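You operate a simulated robot arm through the tools that you are given. There is no shell and no other tool.

The job below is to be done with a simulated robot arm. You get a single attempt, and the scene is never put back.

TASK
Fit the 16 mm adapter in the TEST socket in place of the 12 mm one.
Fine: lock lever to FREE, the 12 mm adapter into the empty collar of the rack, lever at TIGHT in the end.

The check looks at the end state, three seconds after you hand in, the way a careful person would. Anything else that was tipped, shoved, dropped, spilled or broken makes it a failure.

THE ROBOT
A 7-joint arm with a two-finger parallel gripper, fixed in place. Base frame: the origin is on the floor under the middle of its stand, x ahead of it, y to its left, z up. Lengths are in cm, angles in rad, forces in N, time in s.
With the tool pointing down near the work surface it reaches from about 22 to 68 cm from the base axis. Its first joint turns from -1.152 to 1.152 rad. Payload 2.4 kg.
The tool frame sits at the grasp point between the pads (the TCP): z along the fingers, y along the line on which they close. The tips reach 3 cm beyond it. The gripper opens to 9.4 cm. The fingers are 2.8 cm wide and 1 cm thick; the gripper's body (5 by 9.6 cm) begins 5.5 cm behind the TCP.
Orientation is that of the tool frame in the base frame, as a unit quaternion [w, x, y, z]. With the fingers straight down and closing along the base's y, the tool's x points along the base's -x, its y along +y and its z along -z.

THE INTERFACE
- The arm moves only by the tool apply_moves. Its argument "plan" is text: rows parted by semicolons, each of 7 numbers parted by spaces: the turn, a rotation vector about the tool's x, y, z in rad, then the shift along the tool's x, y, z in cm, then the opening, from 0 (shut) to 1 (fully open). In form: wx wy wz dx dy dz grip; .... A call has 1 to 20 rows; each row is the pose to reach, as a shift and turn from the pose commanded when the call began, along the tool's axes at that moment. Rows are played at 5 a second. More than 5 cm and 0.15 rad between two rows, or a gripper value outside its range, and nothing of the call is played. Where a pose cannot be reached the arm comes as near as it can. A force on the tool above 40 N (or 10 N above the force at the start of the call, whichever is more), or a blocked arm, ends the call early, and 0.2 s more pass. The fingers move at their own pace (about 15.3 cm/s each) and stop on an object; they squeeze with about 35 N. The grip force told is the motor's: it shows also when the fingers shut on nothing. Time passes only in rows, and 0.2 s behind the last, so rows that repeat a pose let the fingers close. The reply holds the time, the measured pose of the TCP, the force on the tool along the base axes, the opening and the grip force, in the units named above and with some noise, with the torque about the TCP (base axes, N m) and any sound that the robot's microphone picked up, and new pictures: "views" is both (left out), scene, wrist or none.
- Cameras (640 x 400 px; columns grow to the right, rows downward): "scene" is fixed at [3.99, 47.71, 143.68]; the picture's right is [-0.71, -0.70, 0.00], its down [-0.45, 0.46, -0.77] and it looks along [0.54, -0.54, -0.64] (base axes); focal length 338 px, centre (320, 200). "wrist" rides on the gripper at [7.6, 1.4, -10.2] in the tool frame; the picture's right is [-0.18, 0.98, 0.00], its down [-0.75, -0.14, -0.64] and it looks along [-0.63, -0.12, 0.77] (tool axes); focal length 243 px, centre (320, 200). There is no depth. A picture from a camera that has moved, and an enlarged one, comes with that camera's place and axes in the base frame and with its lens.
- inspect(camera, box): a new picture of the part [left, top, right, bottom] of that camera's present view, enlarged. No time passes.
- sign_off(): hands the job in; it is judged then, once.

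Nothing tells you positions but the pictures and the camera data. Unless the task says otherwise, let go and move clear before handing in.

The tools are called after ">>>" as name(argument=value, ...) on one line, values as JSON. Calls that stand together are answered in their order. apply_moves: Moves the arm, as the interface text tells. Its arguments: {"type":"object","properties":{"plan":{"type":"string"},"views":{"type":"string","enum":["both","scene","wrist","none"]}},"required":["plan"]} The other tools are called the same way: inspect (camera, box) takes an enlarged picture of a part of a camera's view; sign_off () hands the job in.

At the start:

```text
time: 0.0
eef_pos: [31.98, 5.66, 110.73]
tool_rot: [0.0, 0.0, 1.0, 0.0]
ft_force: [0.5, 0.4, 0.0]
wrist_torque: [-0.02, -0.03, 0.02]
finger_gap: 9.38
gripper_force: 0.1
```

scene: 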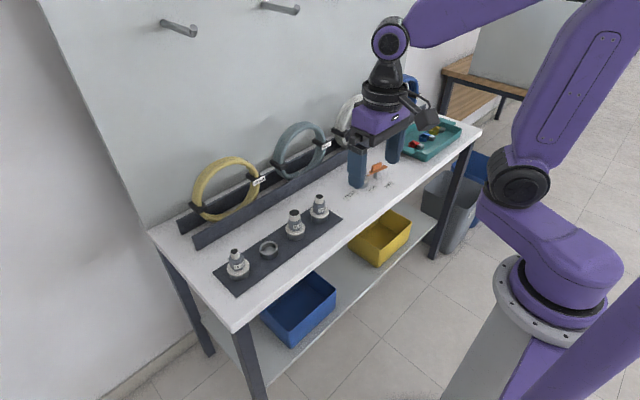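
wrist: 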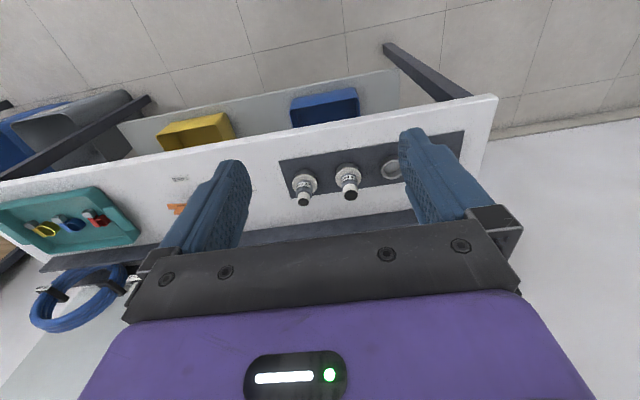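

I see a bench with a dark rack holding three adapters and one empty collar, and an orange lever partly hidden by the gripper. I'll take enlarged pictures before moving.

>>> inspect(camera="scene", box=[200, 180, 360, 300])

>>> inspect(camera="scene", box=[320, 120, 480, 220])

>>> inspect(camera="wrist", box=[120, 120, 280, 240])

>>> inspect(camera="wrist", box=[260, 110, 480, 230])

```text
3.33 times, centred on (280, 240) of scene
camera zoom: at [3.99, 47.71, 143.68], right [-0.71, -0.7, 0.0], down [-0.45, 0.46, -0.77], along [0.54, -0.54, -0.64], focal length 1127 px, centre (453, 67)
```

zoom: 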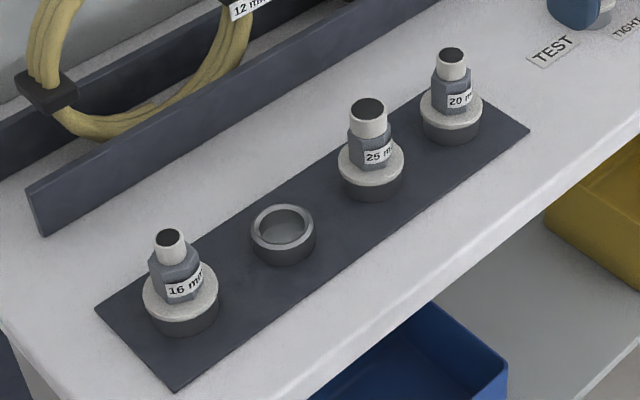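

```text
4.00 times, centred on (400, 170) of scene
camera zoom: at [3.99, 47.71, 143.68], right [-0.71, -0.7, 0.0], down [-0.45, 0.46, -0.77], along [0.54, -0.54, -0.64], focal length 1353 px, centre (0, 320)
```

zoom: 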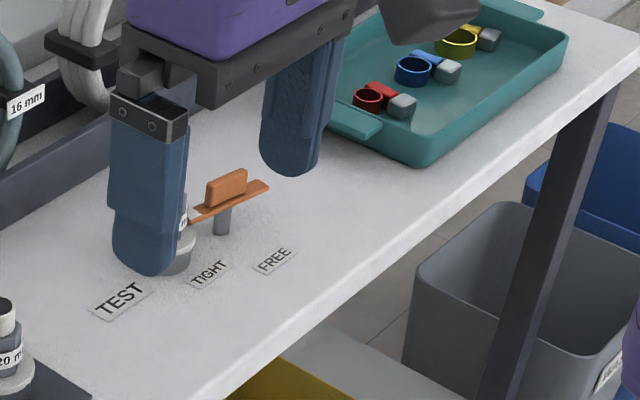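

```text
3.33 times, centred on (200, 180) of wrist
camera zoom: at [24.21, 7.12, 121.04], right [0.18, 0.98, 0.0], down [0.75, -0.14, 0.64], along [0.63, -0.12, -0.77], focal length 809 px, centre (720, 267)
```

zoom: 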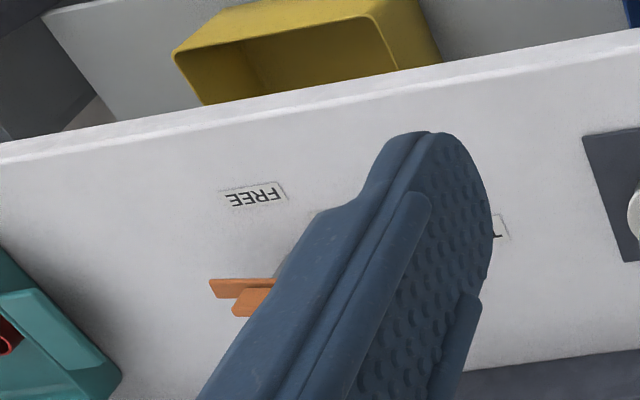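

```text
2.91 times, centred on (370, 170) of wrist
camera zoom: at [24.21, 7.12, 121.04], right [0.18, 0.98, 0.0], down [0.75, -0.14, 0.64], along [0.63, -0.12, -0.77], focal length 706 px, centre (174, 287)
```

zoom: 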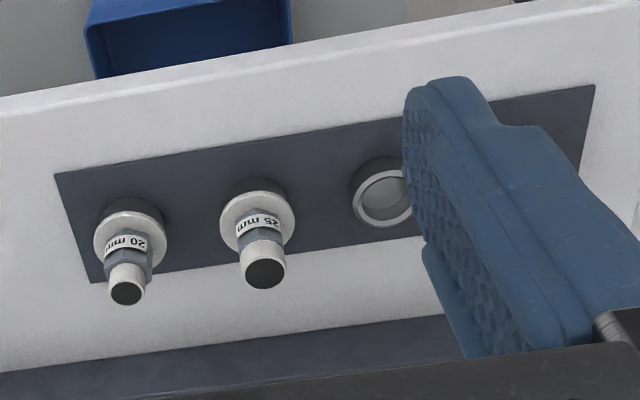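

The bench top looks to be at z≈78. The rack collars sit near x≈53, at about y≈25 (16 mm), 16 (empty), 7 (25 mm) and -2 (20 mm), and the TEST socket with its orange lever is near (55, -19). I'll move the gripper, staying high, to look at the socket between the fingers.

>>> apply_moves(plan="0 0 0 -1.3 -2.8 2 1; 0 0 0 -2.6 -5.6 4 1; 0 0 0 -3.9 -8.4 6 1; 0 0 0 -5.2 -11.2 8 1; 0 0 0 -6.5 -14 10 1; 0 0 0 -7.8 -16.8 12 1; 0 0 0 -9.1 -19.6 14 1; 0 0 0 -10.4 -22.3 16 1; 0 0 0 -10.4 -22.3 16 1", views="both")

```text
time: 2.0
eef_pos: [42.41, -16.74, 94.55]
tool_rot: [0.0, -0.001, 1.0, 0.0]
ft_force: [-0.1, -0.1, -0.4]
wrist_torque: [0.01, 0.06, 0.01]
finger_gap: 9.4
gripper_force: 0.1
camera wrist: at [34.65, -15.19, 104.8], right [0.18, 0.98, 0.0], down [0.75, -0.14, 0.64], along [0.63, -0.12, -0.77], focal length 243 px, centre (320, 200)
```

scene: 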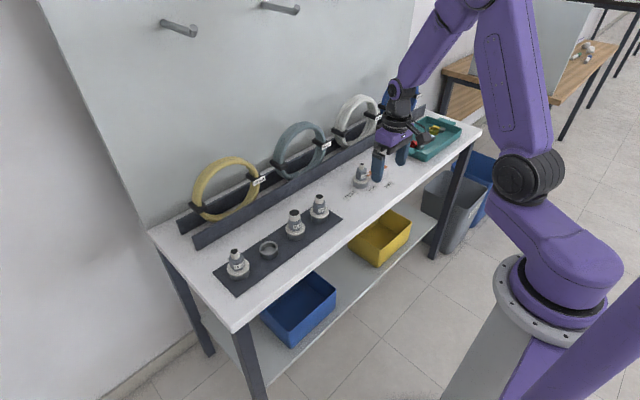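
wrist: 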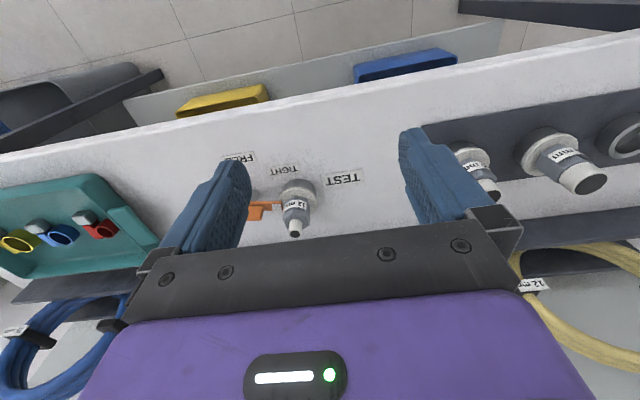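

>>> inspect(camera="wrist", box=[220, 140, 380, 240])

>>> inspect(camera="scene", box=[330, 140, 410, 200])

>>> inspect(camera="wrist", box=[440, 100, 640, 220])

```text
4.00 times, centred on (300, 190) of wrist
camera zoom: at [34.65, -15.19, 104.8], right [0.18, 0.98, 0.0], down [0.75, -0.14, 0.64], along [0.63, -0.12, -0.77], focal length 970 px, centre (400, 240)
```

zoom: 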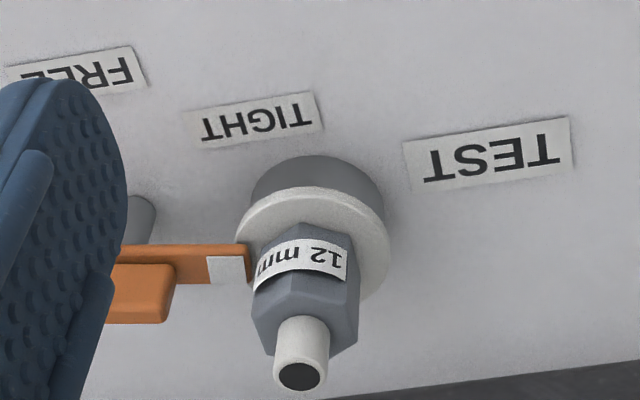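

```text
6.67 times, centred on (370, 170) of scene
camera zoom: at [3.99, 47.71, 143.68], right [-0.71, -0.7, 0.0], down [-0.45, 0.46, -0.77], along [0.54, -0.54, -0.64], focal length 2254 px, centre (-13, 400)
```

zoom: 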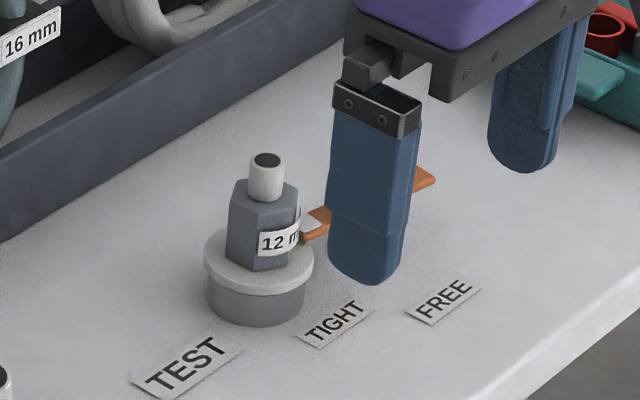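

```text
3.20 times, centred on (540, 160) of wrist
camera zoom: at [34.65, -15.19, 104.8], right [0.18, 0.98, 0.0], down [0.75, -0.14, 0.64], along [0.63, -0.12, -0.77], focal length 776 px, centre (-384, 328)
```

zoom: 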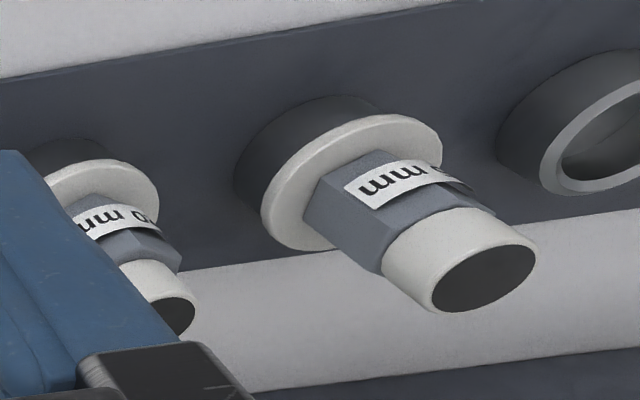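

The 12 mm adapter sits in the TEST socket, and the orange lever beside it points at it from the -y side. I'll shift toward -y to see the whole lever.

>>> apply_moves(plan="0 0 0 0 -3 0 1; 0 0 0 0 -6 0 1; 0 0 0 0 -9 0 1; 0 0 0 0 -9 0 1", views="both")

```text
time: 3.0
eef_pos: [42.33, -25.48, 94.87]
tool_rot: [0.0, 0.0, 1.0, 0.0]
ft_force: [-0.3, -0.2, 0.3]
wrist_torque: [0.03, 0.0, -0.03]
finger_gap: 9.37
gripper_force: 0.0
camera wrist: at [34.53, -24.05, 105.15], right [0.18, 0.98, 0.0], down [0.75, -0.14, 0.64], along [0.63, -0.12, -0.77], focal length 243 px, centre (320, 200)
```

scene: 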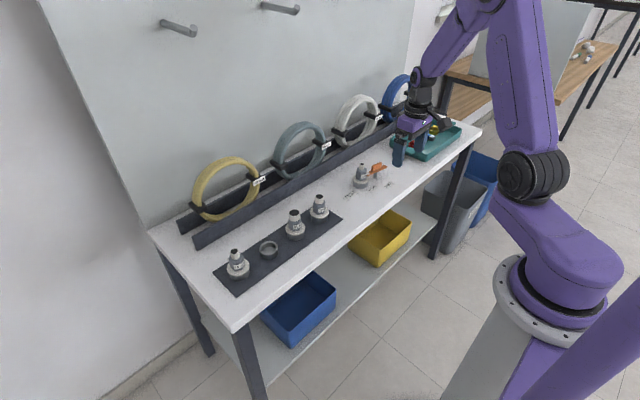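
wrist: 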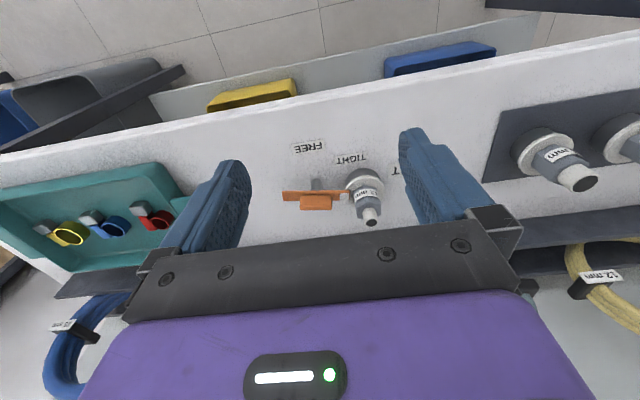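

>>> inspect(camera="wrist", box=[260, 130, 420, 230])

>>> inspect(camera="scene", box=[335, 145, 415, 205])

```text
4.00 times, centred on (340, 180) of wrist
camera zoom: at [34.53, -24.05, 105.15], right [0.18, 0.98, 0.0], down [0.75, -0.14, 0.64], along [0.63, -0.12, -0.77], focal length 970 px, centre (240, 280)
```

zoom: 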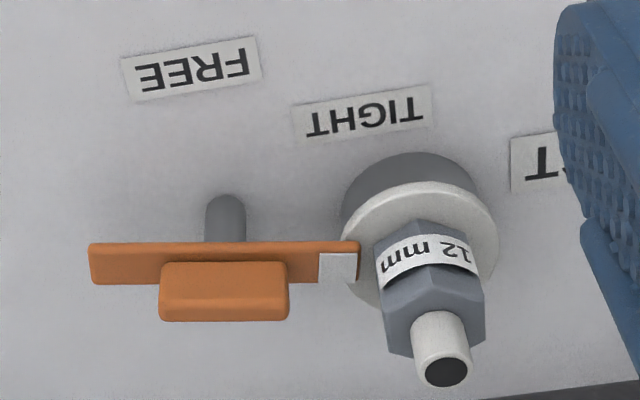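

```text
6.67 times, centred on (375, 175) of scene
camera zoom: at [3.99, 47.71, 143.68], right [-0.71, -0.7, 0.0], down [-0.45, 0.46, -0.77], along [0.54, -0.54, -0.64], focal length 2254 px, centre (-47, 367)
```

zoom: 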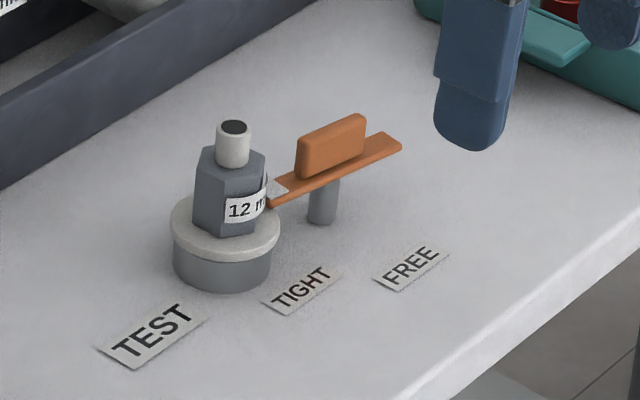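

The lever fin is near (53.7, -28.1) with its top at z≈83, pointing about 10° off the y axis toward the socket at (54.8, -21.9). The FREE label is directly in front of its post. I'll move above the fin, staying high, and turn the tool so the fingers would close across it.

>>> apply_moves(plan="0 0 0.145 -0.9 -0.2 0 1; 0 0 0.29 -1.9 -0.4 0 1; 0 0 0.435 -2.8 -0.6 0 1; 0 0 0.58 -3.8 -0.8 0 1; 0 0 0.725 -4.7 -1 0 1; 0 0 0.87 -5.6 -1.2 0 1; 0 0 1.015 -6.6 -1.4 0 1; 0 0 1.16 -7.5 -1.6 0 1; 0 0 1.305 -8.5 -1.8 0.5 1; 0 0 1.45 -9.4 -2 1.2 1; 0 0 1.595 -10.4 -2.2 2 1; 0 0 1.74 -11.3 -2.5 2.7 1; 0 0 1.74 -11.3 -2.5 2.7 1", views="both")

```text
time: 5.8
eef_pos: [53.74, -28.26, 92.05]
tool_rot: [0.001, 0.764, 0.645, 0.0]
ft_force: [0.2, -0.5, 0.3]
wrist_torque: [-0.03, 0.01, 0.0]
finger_gap: 9.41
gripper_force: 0.1
camera wrist: at [56.34, -20.86, 102.29], right [0.94, -0.35, 0.0], down [-0.27, -0.72, 0.64], along [-0.22, -0.6, -0.77], focal length 243 px, centre (320, 200)
```

scene: 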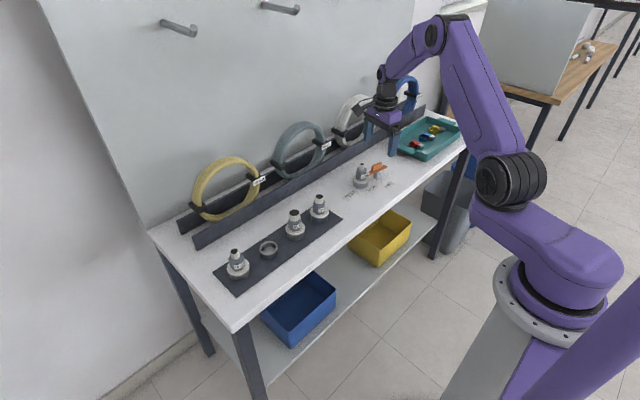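
wrist: 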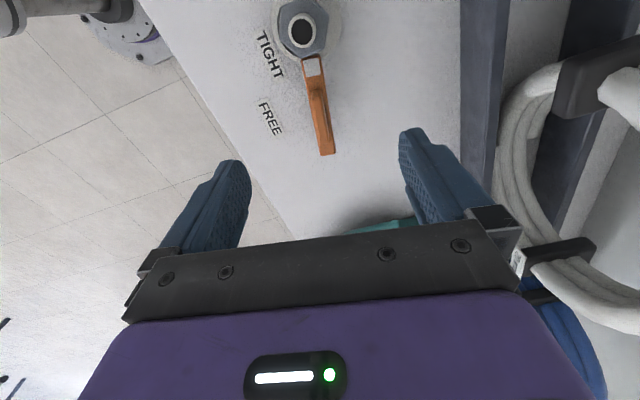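

>>> inspect(camera="wrist", box=[240, 0, 400, 170])

>>> inspect(camera="scene", box=[335, 100, 435, 200])

```text
2.35 times, centred on (320, 85) of wrist
camera zoom: at [56.34, -20.86, 102.29], right [0.94, -0.35, 0.0], down [-0.27, -0.72, 0.64], along [-0.22, -0.6, -0.77], focal length 571 px, centre (320, 471)
```

zoom: 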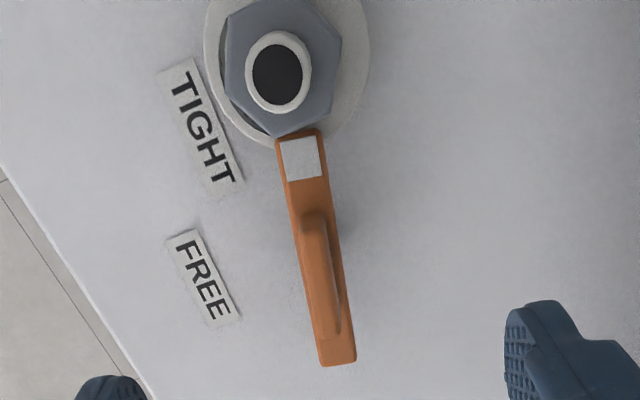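

```text
4.00 times, centred on (385, 150) of scene
camera zoom: at [3.99, 47.71, 143.68], right [-0.71, -0.7, 0.0], down [-0.45, 0.46, -0.77], along [0.54, -0.54, -0.64], focal length 1353 px, centre (60, 400)
```

zoom: 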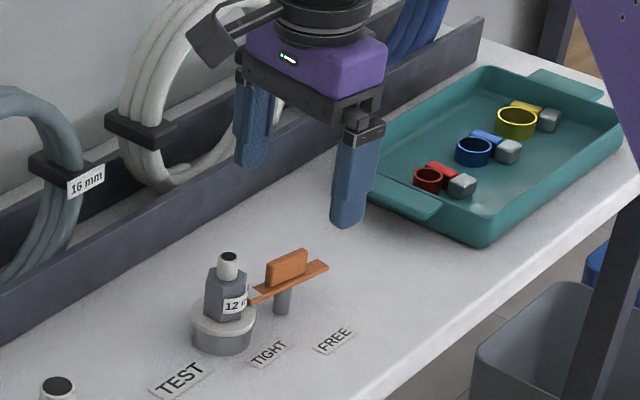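

>>> inspect(camera="wrist", box=[290, 45, 350, 165])

```text
3.33 times, centred on (320, 105) of wrist
camera zoom: at [56.34, -20.86, 102.29], right [0.94, -0.35, 0.0], down [-0.27, -0.72, 0.64], along [-0.22, -0.6, -0.77], focal length 809 px, centre (320, 517)
```

zoom: 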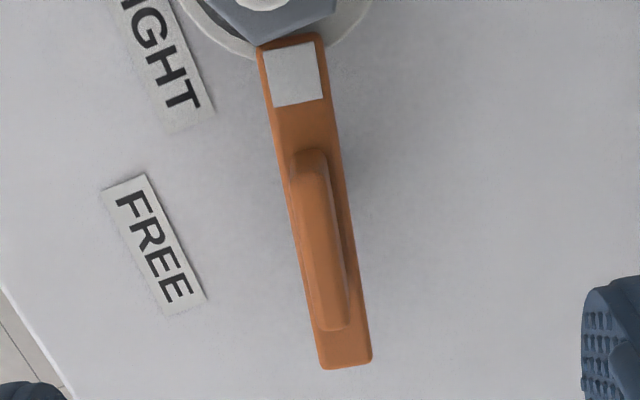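

The fin's top centre is near (53.8, -28.05, 82.75), the bar top is at z≈81.2, and the tool is aligned across it. I'll descend so the tips stop just above the bar with the fingers half open, then check.

>>> apply_moves(plan="0 0 0 0.1 0.1 2 0.6; 0 0 0 0.1 0.1 4 0.45; 0 0 0 0.1 0.1 5.5 0.4; 0 0 0 0.1 0.1 6.5 0.4; 0 0 0 0.1 0.1 7.1 0.4; 0 0 0 0.1 0.1 7.4 0.4; 0 0 0 0.1 0.1 7.4 0.4", views="both")

>>> inspect(camera="wrist", box=[240, 60, 400, 220])

>>> inspect(camera="scene", box=[335, 120, 415, 200])

```text
time: 7.4
eef_pos: [53.81, -28.07, 84.73]
tool_rot: [0.0, 0.765, 0.644, 0.001]
ft_force: [0.6, 0.3, -0.1]
wrist_torque: [0.01, 0.05, 0.01]
finger_gap: 3.76
gripper_force: 0.1
camera wrist: at [56.38, -20.69, 94.95], right [0.94, -0.35, 0.0], down [-0.27, -0.72, 0.64], along [-0.22, -0.6, -0.77], focal length 243 px, centre (320, 200)
```

scene: 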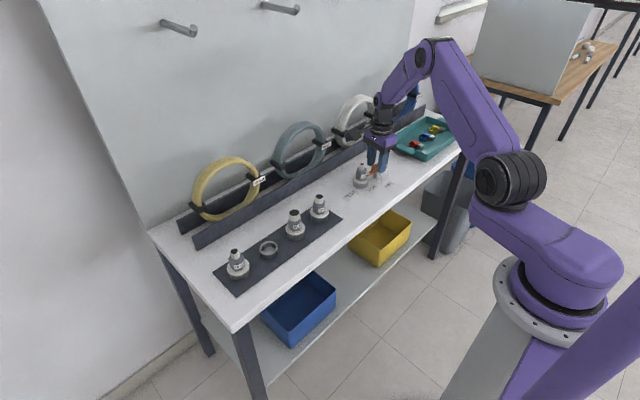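
wrist: 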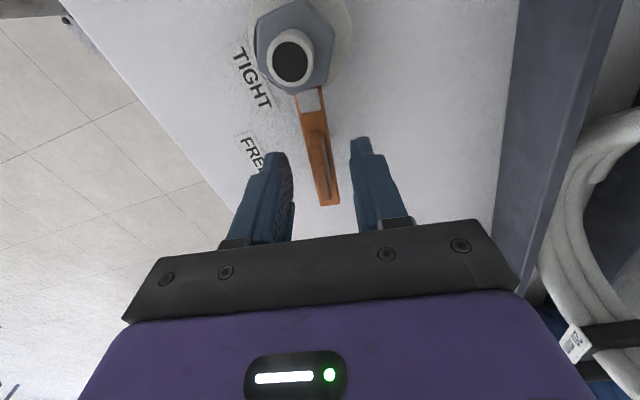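

```text
2.50 times, centred on (320, 140) of wrist
camera zoom: at [56.38, -20.69, 94.95], right [0.94, -0.35, 0.0], down [-0.27, -0.72, 0.64], along [-0.22, -0.6, -0.77], focal length 606 px, centre (320, 350)
```

zoom: 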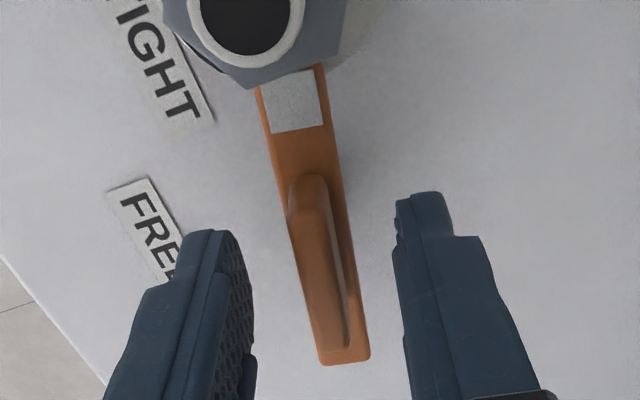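

```text
5.00 times, centred on (375, 160) of scene
camera zoom: at [3.99, 47.71, 143.68], right [-0.71, -0.7, 0.0], down [-0.45, 0.46, -0.77], along [0.54, -0.54, -0.64], focal length 1691 px, centre (45, 400)
```

zoom: 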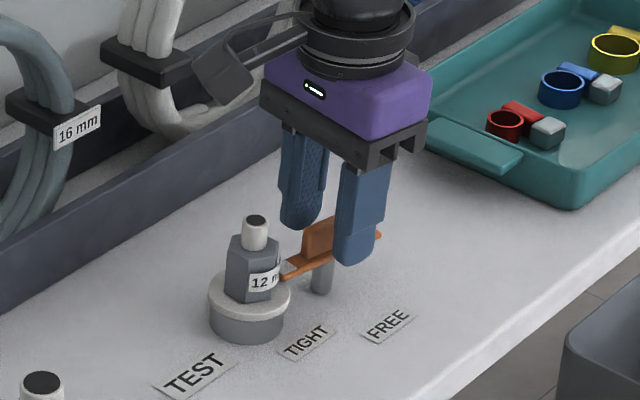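

The fin sits centred between the fingers, and the tips are just above the bar. I'll close on it.

>>> apply_moves(plan="0 0 0 0.1 0.1 0 0.2; 0 0 0 0.1 0.1 0 0; 0 0 0 0.1 0.1 0 0; 0 0 0 0.1 0.1 0 0", views="wrist")

```text
time: 8.4
eef_pos: [53.81, -27.94, 84.71]
tool_rot: [-0.001, 0.764, 0.645, -0.001]
ft_force: [-13.5, 1.8, 5.5]
wrist_torque: [0.01, 0.06, 0.0]
finger_gap: 0.9
gripper_force: 42.7
camera wrist: at [56.43, -20.65, 94.92], right [0.94, -0.35, 0.0], down [-0.27, -0.72, 0.64], along [-0.23, -0.6, -0.77], focal length 243 px, centre (320, 200)
```

wrist: 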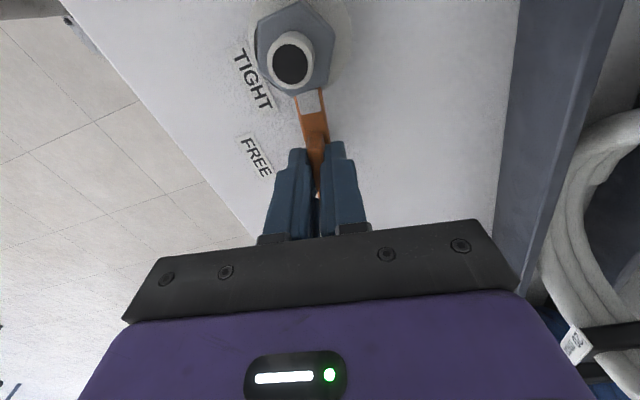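

The fin is gripped with a gap of 0.9 cm, but there is a 13 N side load in x. I'll relax it by shifting the tool slightly and reading the force.

>>> apply_moves(plan="0 0 0 0 -0.05 0 0; 0 0 0 0 -0.1 0 0; 0 0 0 0 -0.1 0 0", views="none")

```text
time: 9.2
eef_pos: [53.78, -28.01, 84.7]
tool_rot: [0.001, 0.764, 0.645, 0.001]
ft_force: [-8.9, 1.1, 4.0]
wrist_torque: [1.37, -0.05, -0.02]
finger_gap: 0.88
gripper_force: 42.3
```

>>> apply_moves(plan="0 0 0 0 -0.1 0 0; 0 0 0 0 -0.19 0 0; 0 0 0 0 -0.19 0 0", views="none")

```text
time: 10.0
eef_pos: [53.76, -27.89, 84.8]
tool_rot: [0.002, 0.764, 0.645, 0.001]
ft_force: [14.0, -6.9, -13.5]
wrist_torque: [0.53, 0.01, 0.05]
finger_gap: 0.89
gripper_force: 42.7
```

>>> apply_moves(plan="0 0 0 0 0.04 0 0; 0 0 0 0 0.08 0 0; 0 0 0 0 0.08 0 0", views="none")

```text
time: 10.8
eef_pos: [53.86, -27.9, 84.7]
tool_rot: [0.001, 0.763, 0.646, -0.001]
ft_force: [12.8, -3.9, -12.5]
wrist_torque: [-1.31, 0.13, 0.02]
finger_gap: 0.89
gripper_force: 42.7
```

>>> apply_moves(plan="0 0 0 0 0 0 0; 0 0 0 0 0 0 0; 0 0 0 0 0 0 0", views="none")

```text
time: 11.6
eef_pos: [53.8, -27.95, 84.68]
tool_rot: [0.001, 0.764, 0.645, 0.001]
ft_force: [13.5, -2.9, -13.6]
wrist_torque: [-0.95, 0.03, 0.06]
finger_gap: 0.9
gripper_force: 43.2
```

>>> apply_moves(plan="0 0 0 0 0 0 0.2; 0 0 0 0 0.06 0 0.2; 0 0 0 0 0.06 0 0.2; 0 0 0 0 0.06 0 0; 0 0 0 0 0.06 0 0; 0 0 0 0 0.06 0 0", views="none")

```text
time: 13.0
eef_pos: [53.85, -28.06, 84.74]
tool_rot: [0.0, 0.764, 0.645, 0.0]
ft_force: [3.0, -0.3, -0.9]
wrist_torque: [0.4, -0.11, 0.02]
finger_gap: 0.84
gripper_force: 42.7
```

The load is relaxed. Next I'll turn the lever counter-clockwise as seen from above, so its tip swings from the socket toward FREE, starting with a small angle to feel the resistance.

>>> apply_moves(plan="0 0 -0.07 0 0 0 0; 0 0 -0.14 0 0 0 0; 0 0 -0.21 0 0 0 0; 0 0 -0.28 0 0 0 0; 0 0 -0.28 0 0 0 0", views="wrist")

```text
time: 14.2
eef_pos: [53.78, -28.03, 84.71]
tool_rot: [-0.001, 0.667, 0.745, 0.0]
ft_force: [5.2, -3.9, -2.9]
wrist_torque: [1.03, 0.06, 0.03]
finger_gap: 0.85
gripper_force: 43.1
camera wrist: at [54.2, -20.2, 94.95], right [1.0, -0.07, 0.0], down [-0.06, -0.76, 0.64], along [-0.05, -0.64, -0.77], focal length 243 px, centre (320, 200)
```

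wrist: 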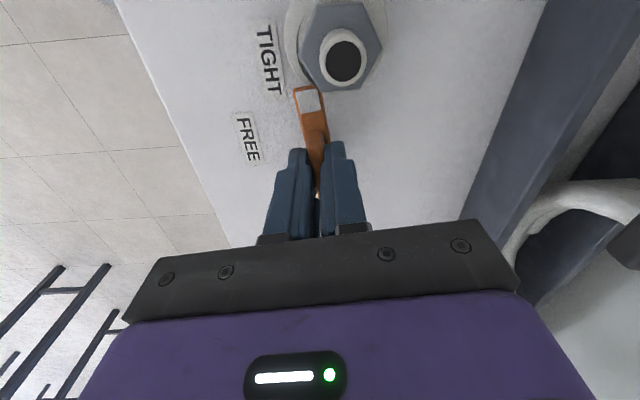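

The lever turns easily. I'll keep going toward FREE while watching the torque.

>>> apply_moves(plan="0 0 -0.1 0 0 0 0; 0 0 -0.2 0 0 0 0; 0 0 -0.3 0 0 0 0; 0 0 -0.4 0 0 0 0; 0 0 -0.5 0 0 0 0; 0 0 -0.6 0 0 0 0; 0 0 -0.7 0 0 0 0; 0 0 -0.8 0 0 0 0; 0 0 -0.9 0 0 0 0; 0 0 -0.9 0 0 0 0", views="both")

>>> inspect(camera="scene", box=[335, 120, 415, 200])

```text
time: 16.4
eef_pos: [53.71, -28.13, 84.81]
tool_rot: [-0.001, 0.276, 0.961, 0.001]
ft_force: [-9.5, -9.5, -4.9]
wrist_torque: [-0.28, -0.03, 0.05]
finger_gap: 0.91
gripper_force: 43.1
camera wrist: at [47.82, -22.77, 94.96], right [0.68, 0.73, 0.0], down [0.56, -0.52, 0.64], along [0.47, -0.44, -0.77], focal length 243 px, centre (320, 200)
```

scene: 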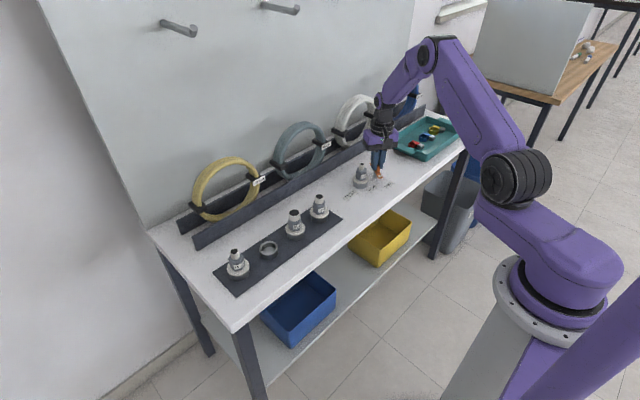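
wrist: 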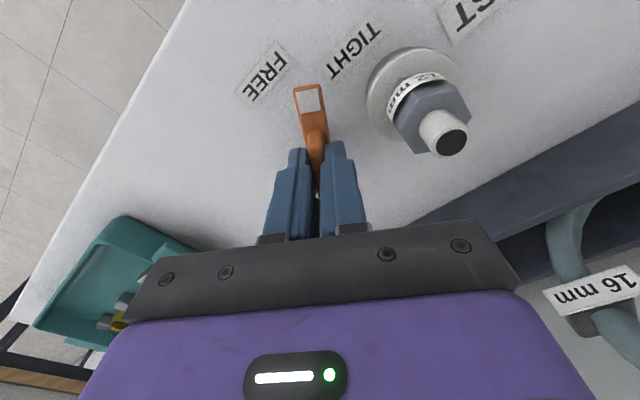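

```text
5.00 times, centred on (375, 160) of scene
camera zoom: at [3.97, 47.69, 143.69], right [-0.71, -0.7, 0.0], down [-0.45, 0.46, -0.77], along [0.54, -0.54, -0.64], focal length 1691 px, centre (45, 400)
```

zoom: 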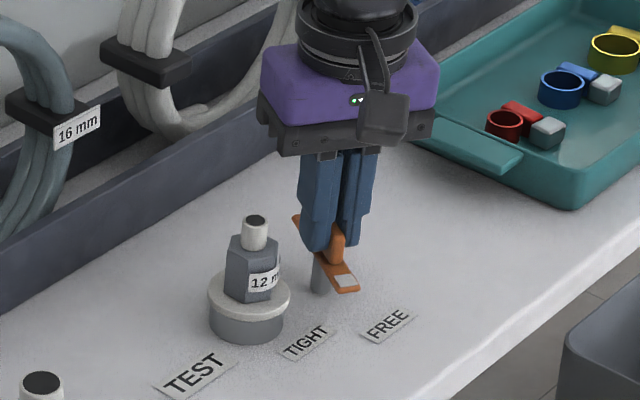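

>>> apply_moves(plan="0 0 -0.08 0 0 0 0; 0 0 -0.16 0 0 0 0; 0 0 -0.24 0 0 0 0; 0 0 -0.32 0 0 0 0; 0 0 -0.32 0 0 0 0", views="both")

>>> inspect(camera="scene", box=[335, 120, 415, 200])

```text
time: 17.6
eef_pos: [53.58, -28.11, 84.73]
tool_rot: [-0.001, 0.121, 0.993, 0.0]
ft_force: [-9.8, -14.9, -1.9]
wrist_torque: [0.01, 1.36, 0.0]
finger_gap: 0.9
gripper_force: 42.8
camera wrist: at [46.42, -24.88, 94.96], right [0.41, 0.91, 0.0], down [0.7, -0.32, 0.64], along [0.58, -0.27, -0.77], focal length 243 px, centre (320, 200)
```

scene: 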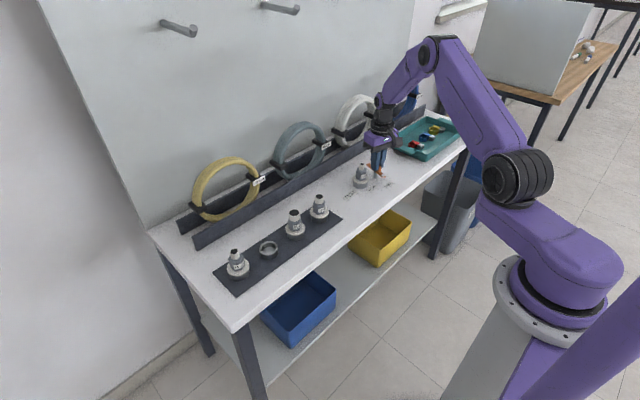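
wrist: 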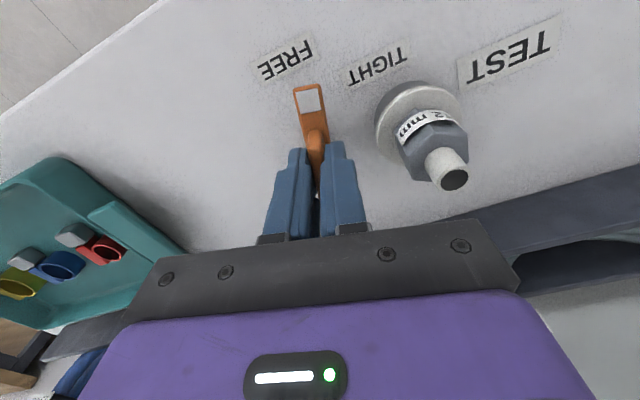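

```text
5.00 times, centred on (375, 160) of scene
camera zoom: at [3.97, 47.67, 143.69], right [-0.71, -0.7, 0.0], down [-0.45, 0.46, -0.77], along [0.54, -0.54, -0.64], focal length 1691 px, centre (45, 400)
```

zoom: 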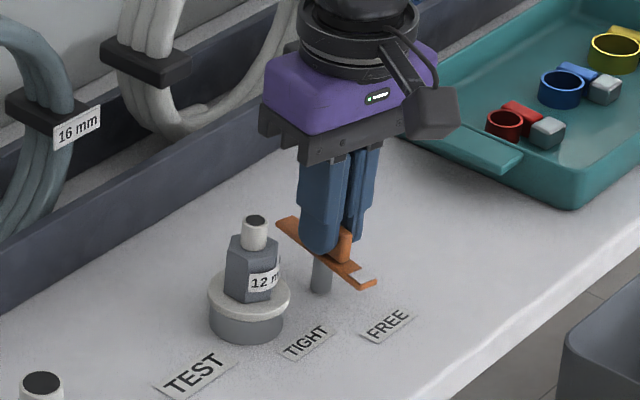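

>>> apply_moves(plan="0 0 0 0.03 -0.08 0 0; 0 0 -0.06 0.03 -0.08 0 0; 0 0 -0.12 0.03 -0.08 0 0; 0 0 -0.18 0.03 -0.08 0 0; 0 0 -0.18 0.03 -0.08 0 0", views="both")

>>> inspect(camera="wrist", box=[240, 40, 480, 220])

```text
time: 18.8
eef_pos: [53.62, -28.16, 84.78]
tool_rot: [0.0, 0.031, 1.0, 0.0]
ft_force: [-18.0, -9.2, 5.2]
wrist_torque: [-0.29, -0.57, -0.01]
finger_gap: 0.86
gripper_force: 42.1
camera wrist: at [45.95, -26.23, 94.95], right [0.24, 0.97, 0.0], down [0.74, -0.19, 0.64], along [0.62, -0.16, -0.77], focal length 243 px, centre (320, 200)
```

scene: 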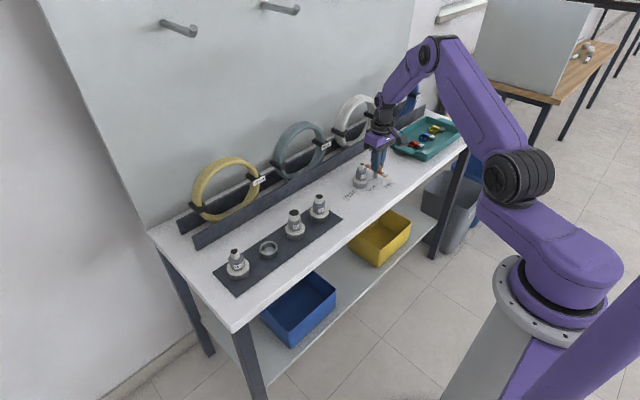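
wrist: 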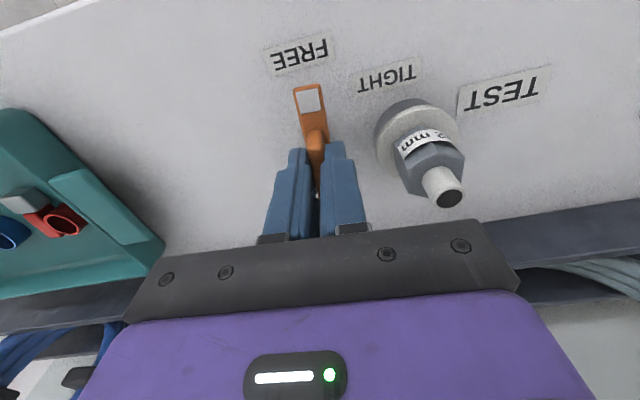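

```text
2.22 times, centred on (360, 130) of wrist
camera zoom: at [45.95, -26.23, 94.95], right [0.24, 0.97, 0.0], down [0.74, -0.19, 0.64], along [0.62, -0.16, -0.77], focal length 539 px, centre (231, 356)
```

zoom: 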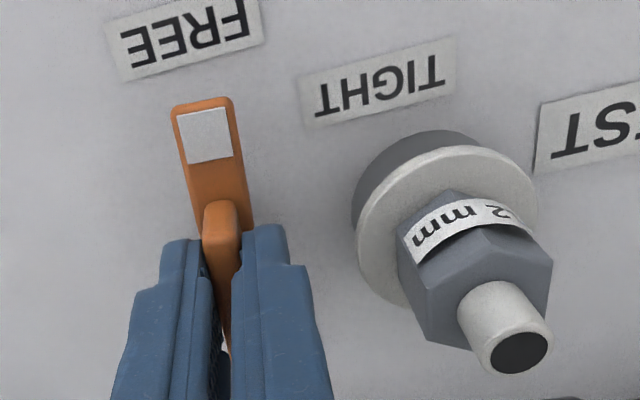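

The lever tip now points at FREE. I'll release it, rise straight up and check.

>>> apply_moves(plan="0 0 -0.05 0.05 -0.03 0 0; 0 0 -0.05 0.05 -0.03 0 0; 0 0 -0.05 0.05 -0.03 0 0.4; 0 0 -0.05 0.05 -0.03 0 0.4; 0 0 -0.05 0.05 -0.03 -2 0.4; 0 0 -0.05 0.05 -0.03 -5 0.6; 0 0 -0.05 0.05 -0.03 -8 1; 0 0 -0.05 0.05 -0.03 -10 1; 0 0 -0.05 0.05 -0.03 -10 1", views="both")

>>> inspect(camera="wrist", box=[220, 20, 460, 200])

>>> inspect(camera="scene", box=[335, 120, 415, 200])

```text
time: 20.8
eef_pos: [53.35, -28.06, 94.83]
tool_rot: [0.0, 0.005, 1.0, 0.001]
ft_force: [0.4, 0.1, -0.2]
wrist_torque: [0.0, -0.01, -0.02]
finger_gap: 9.41
gripper_force: 0.1
camera wrist: at [45.71, -26.5, 104.89], right [0.19, 0.98, 0.0], down [0.75, -0.15, 0.64], along [0.63, -0.12, -0.77], focal length 243 px, centre (320, 200)
```

scene: 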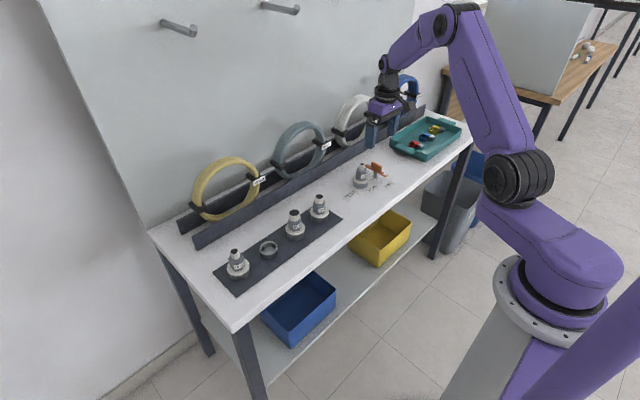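
wrist: 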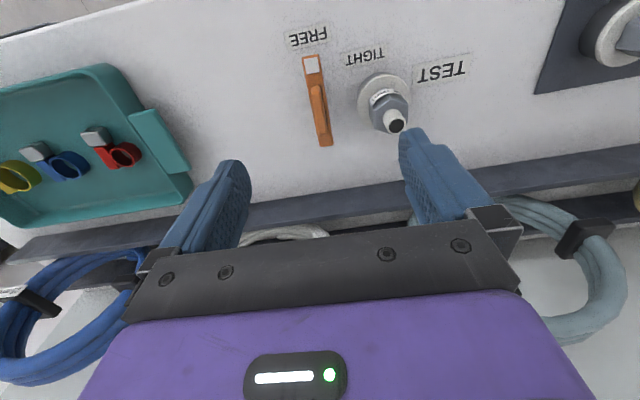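

```text
2.22 times, centred on (340, 110) of wrist
camera zoom: at [45.71, -26.5, 104.89], right [0.19, 0.98, 0.0], down [0.75, -0.15, 0.64], along [0.63, -0.12, -0.77], focal length 539 px, centre (276, 400)
```

zoom: 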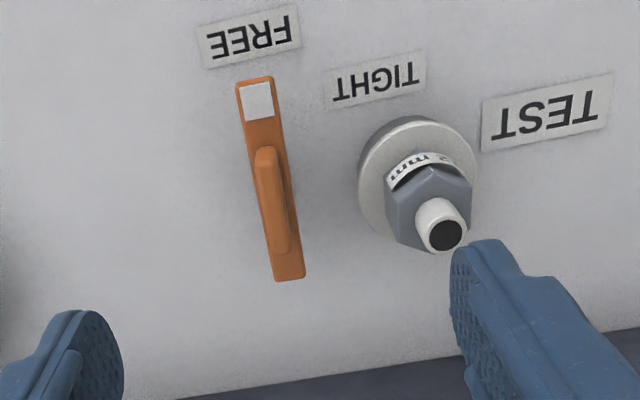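

```text
5.00 times, centred on (375, 160) of scene
camera zoom: at [3.99, 47.71, 143.68], right [-0.71, -0.7, 0.0], down [-0.45, 0.46, -0.77], along [0.54, -0.54, -0.64], focal length 1691 px, centre (45, 400)
```

zoom: 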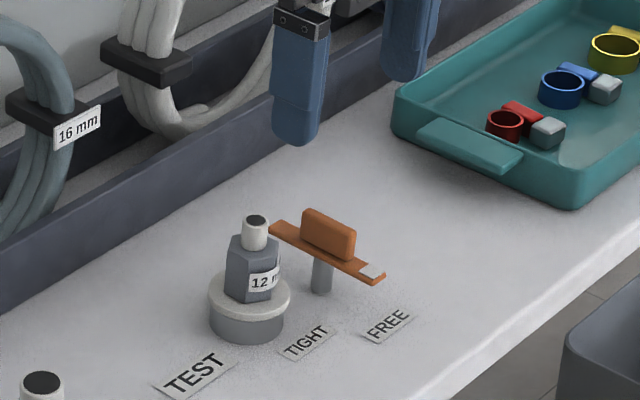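

The lever is at FREE. I'll move above the 12 mm adapter to see how its hex is oriented and to line up the grip.

>>> apply_moves(plan="0 0 0 -0.5 2 0 1; 0 0 0 -1 4 0 1; 0 0 0 -1.45 6.1 0 1; 0 0 0 -1.45 6.1 0 1", views="wrist")

>>> inspect(camera="wrist", box=[260, 60, 380, 160])

```text
time: 21.8
eef_pos: [55.09, -21.85, 94.73]
tool_rot: [0.0, 0.005, 1.0, 0.0]
ft_force: [-0.1, -0.1, -0.6]
wrist_torque: [-0.02, 0.0, 0.02]
finger_gap: 9.4
gripper_force: 0.2
camera wrist: at [47.29, -20.25, 104.9], right [0.19, 0.98, 0.0], down [0.75, -0.15, 0.64], along [0.63, -0.12, -0.77], focal length 243 px, centre (320, 200)
```

wrist: 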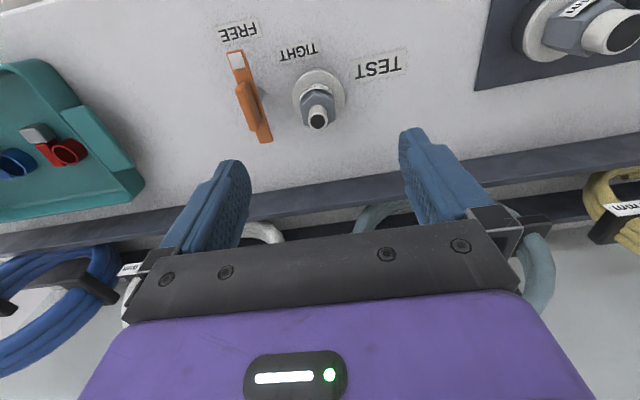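

```text
4.00 times, centred on (320, 110) of wrist
camera zoom: at [47.29, -20.25, 104.9], right [0.19, 0.98, 0.0], down [0.75, -0.15, 0.64], along [0.63, -0.12, -0.77], focal length 970 px, centre (320, 560)
```

zoom: 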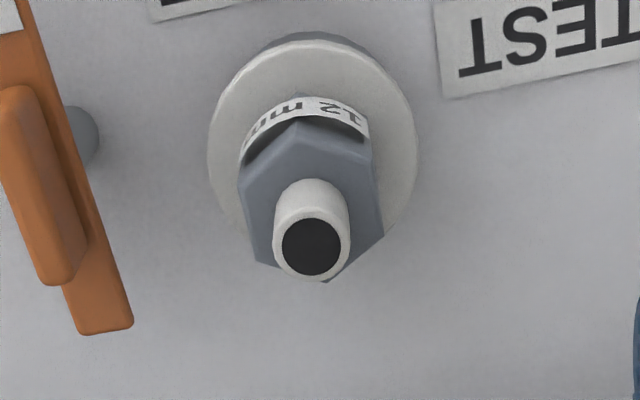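

The 12 mm adapter's hex has flats facing ±y, so the current tool orientation suits it. Its centre is near (54.75, -21.9) and the hex top is near z≈84. I'll descend with the fingers half open so they stay clear of the lever.

>>> apply_moves(plan="0 0 0 0.05 -0.17 1 0.5; 0 0 0 0.05 -0.17 2.5 0.5; 0 0 0 0.05 -0.17 4 0.5; 0 0 0 0.05 -0.17 5.5 0.5; 0 0 0 0.05 -0.17 7 0.5; 0 0 0 0.05 -0.17 7 0.5", views="both")

>>> inspect(camera="wrist", box=[220, 60, 420, 230])

>>> inspect(camera="scene", box=[325, 110, 405, 200])

```text
time: 23.2
eef_pos: [55.12, -22.04, 87.65]
tool_rot: [0.0, 0.005, 1.0, 0.0]
ft_force: [0.0, 0.8, -0.3]
wrist_torque: [-0.03, -0.04, -0.03]
finger_gap: 4.71
gripper_force: 0.1
camera wrist: at [47.41, -20.53, 97.94], right [0.19, 0.98, 0.0], down [0.75, -0.15, 0.64], along [0.63, -0.12, -0.77], focal length 243 px, centre (320, 200)
```

scene: 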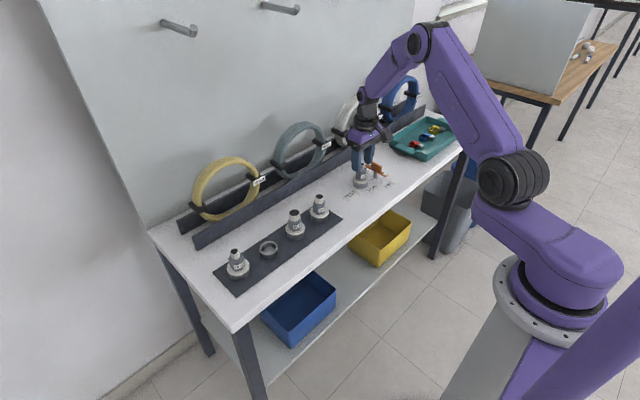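
wrist: 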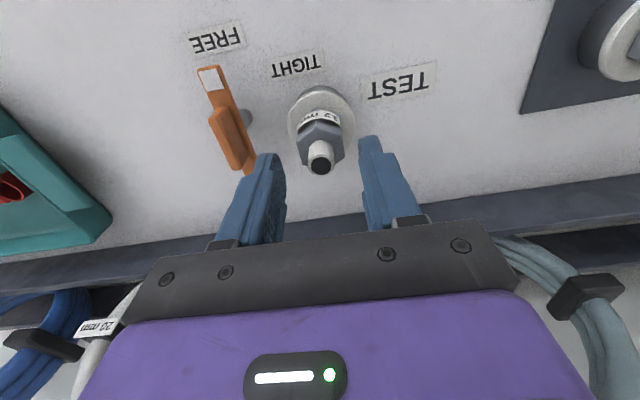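

```text
2.35 times, centred on (320, 145) of wrist
camera zoom: at [47.41, -20.53, 97.94], right [0.19, 0.98, 0.0], down [0.75, -0.15, 0.64], along [0.63, -0.12, -0.77], focal length 571 px, centre (320, 329)
```

zoom: 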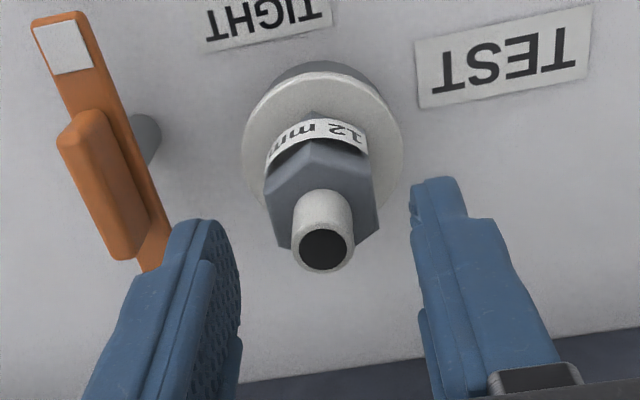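

```text
4.44 times, centred on (365, 155) of scene
camera zoom: at [3.99, 47.71, 143.68], right [-0.71, -0.7, 0.0], down [-0.45, 0.46, -0.77], along [0.54, -0.54, -0.64], focal length 1503 px, centre (120, 400)
```

zoom: 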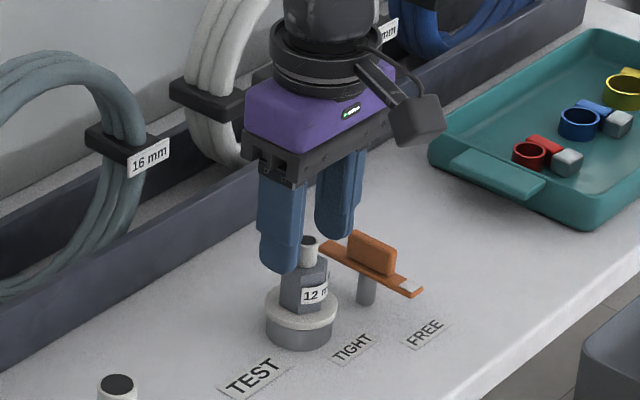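

>>> apply_moves(plan="0 0 0 0.1 0.06 1 0.5; 0 0 0 0.1 0.06 2 0.5; 0 0 0 0.1 0.06 2.8 0.5; 0 0 0 0.1 0.06 3.2 0.5; 0 0 0 0.1 0.06 3.2 0.5", views="both")

>>> inspect(camera="wrist", box=[220, 80, 420, 250])

>>> inspect(camera="scene", box=[325, 130, 405, 200])

```text
time: 24.4
eef_pos: [54.95, -22.18, 84.56]
tool_rot: [-0.001, 0.004, 1.0, 0.0]
ft_force: [0.1, 1.4, 0.4]
wrist_torque: [-0.02, -0.03, 0.0]
finger_gap: 4.71
gripper_force: 0.1
camera wrist: at [47.29, -20.56, 94.74], right [0.19, 0.98, 0.0], down [0.75, -0.15, 0.64], along [0.63, -0.12, -0.77], focal length 243 px, centre (320, 200)
```

scene: 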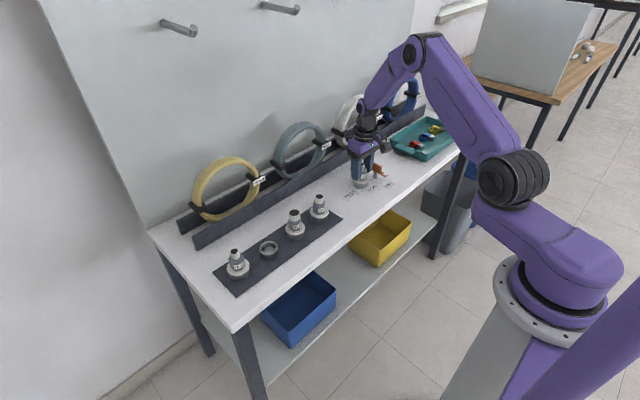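
wrist: 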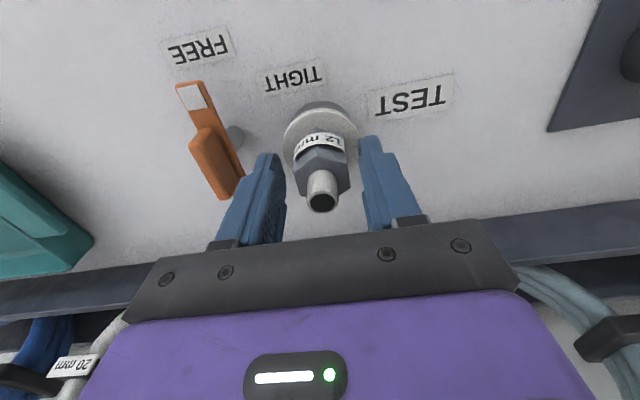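

```text
2.35 times, centred on (320, 165) of wrist
camera zoom: at [47.29, -20.56, 94.74], right [0.19, 0.98, 0.0], down [0.75, -0.15, 0.64], along [0.63, -0.12, -0.77], focal length 571 px, centre (320, 282)
```

zoom: 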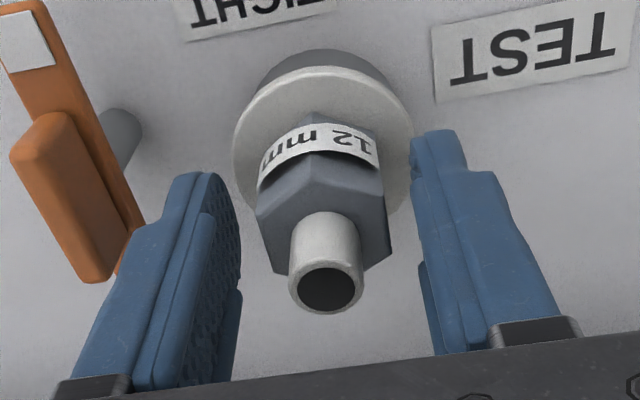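

```text
5.71 times, centred on (365, 165) of scene
camera zoom: at [3.99, 47.71, 143.68], right [-0.71, -0.7, 0.0], down [-0.45, 0.46, -0.77], along [0.54, -0.54, -0.64], focal length 1932 px, centre (63, 400)
```

zoom: 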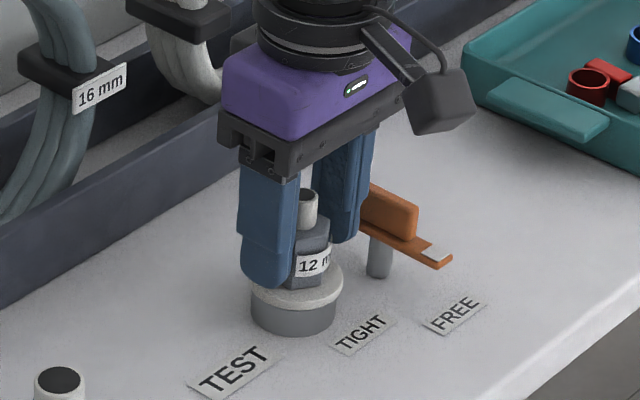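

The fingers straddle the hex just above the flange and the alignment is within 1 mm. I'll close on it.

>>> apply_moves(plan="0 0 0 0 0.09 0 0.5; 0 0 0 0 0.09 0 0.2; 0 0 0 0 0.09 0 0; 0 0 0 0 0.09 0 0; 0 0 0 0 0.09 0 0", views="wrist")

```text
time: 25.6
eef_pos: [55.06, -22.06, 84.62]
tool_rot: [0.0, 0.006, 1.0, 0.0]
ft_force: [0.3, 0.1, 1.4]
wrist_torque: [0.06, 0.02, -0.01]
finger_gap: 3.28
gripper_force: 35.1
camera wrist: at [47.26, -20.46, 94.77], right [0.19, 0.98, 0.0], down [0.75, -0.15, 0.64], along [0.63, -0.12, -0.77], focal length 243 px, centre (320, 200)
```

wrist: 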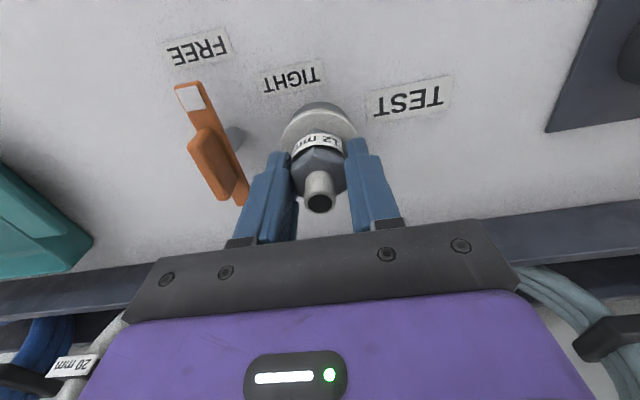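

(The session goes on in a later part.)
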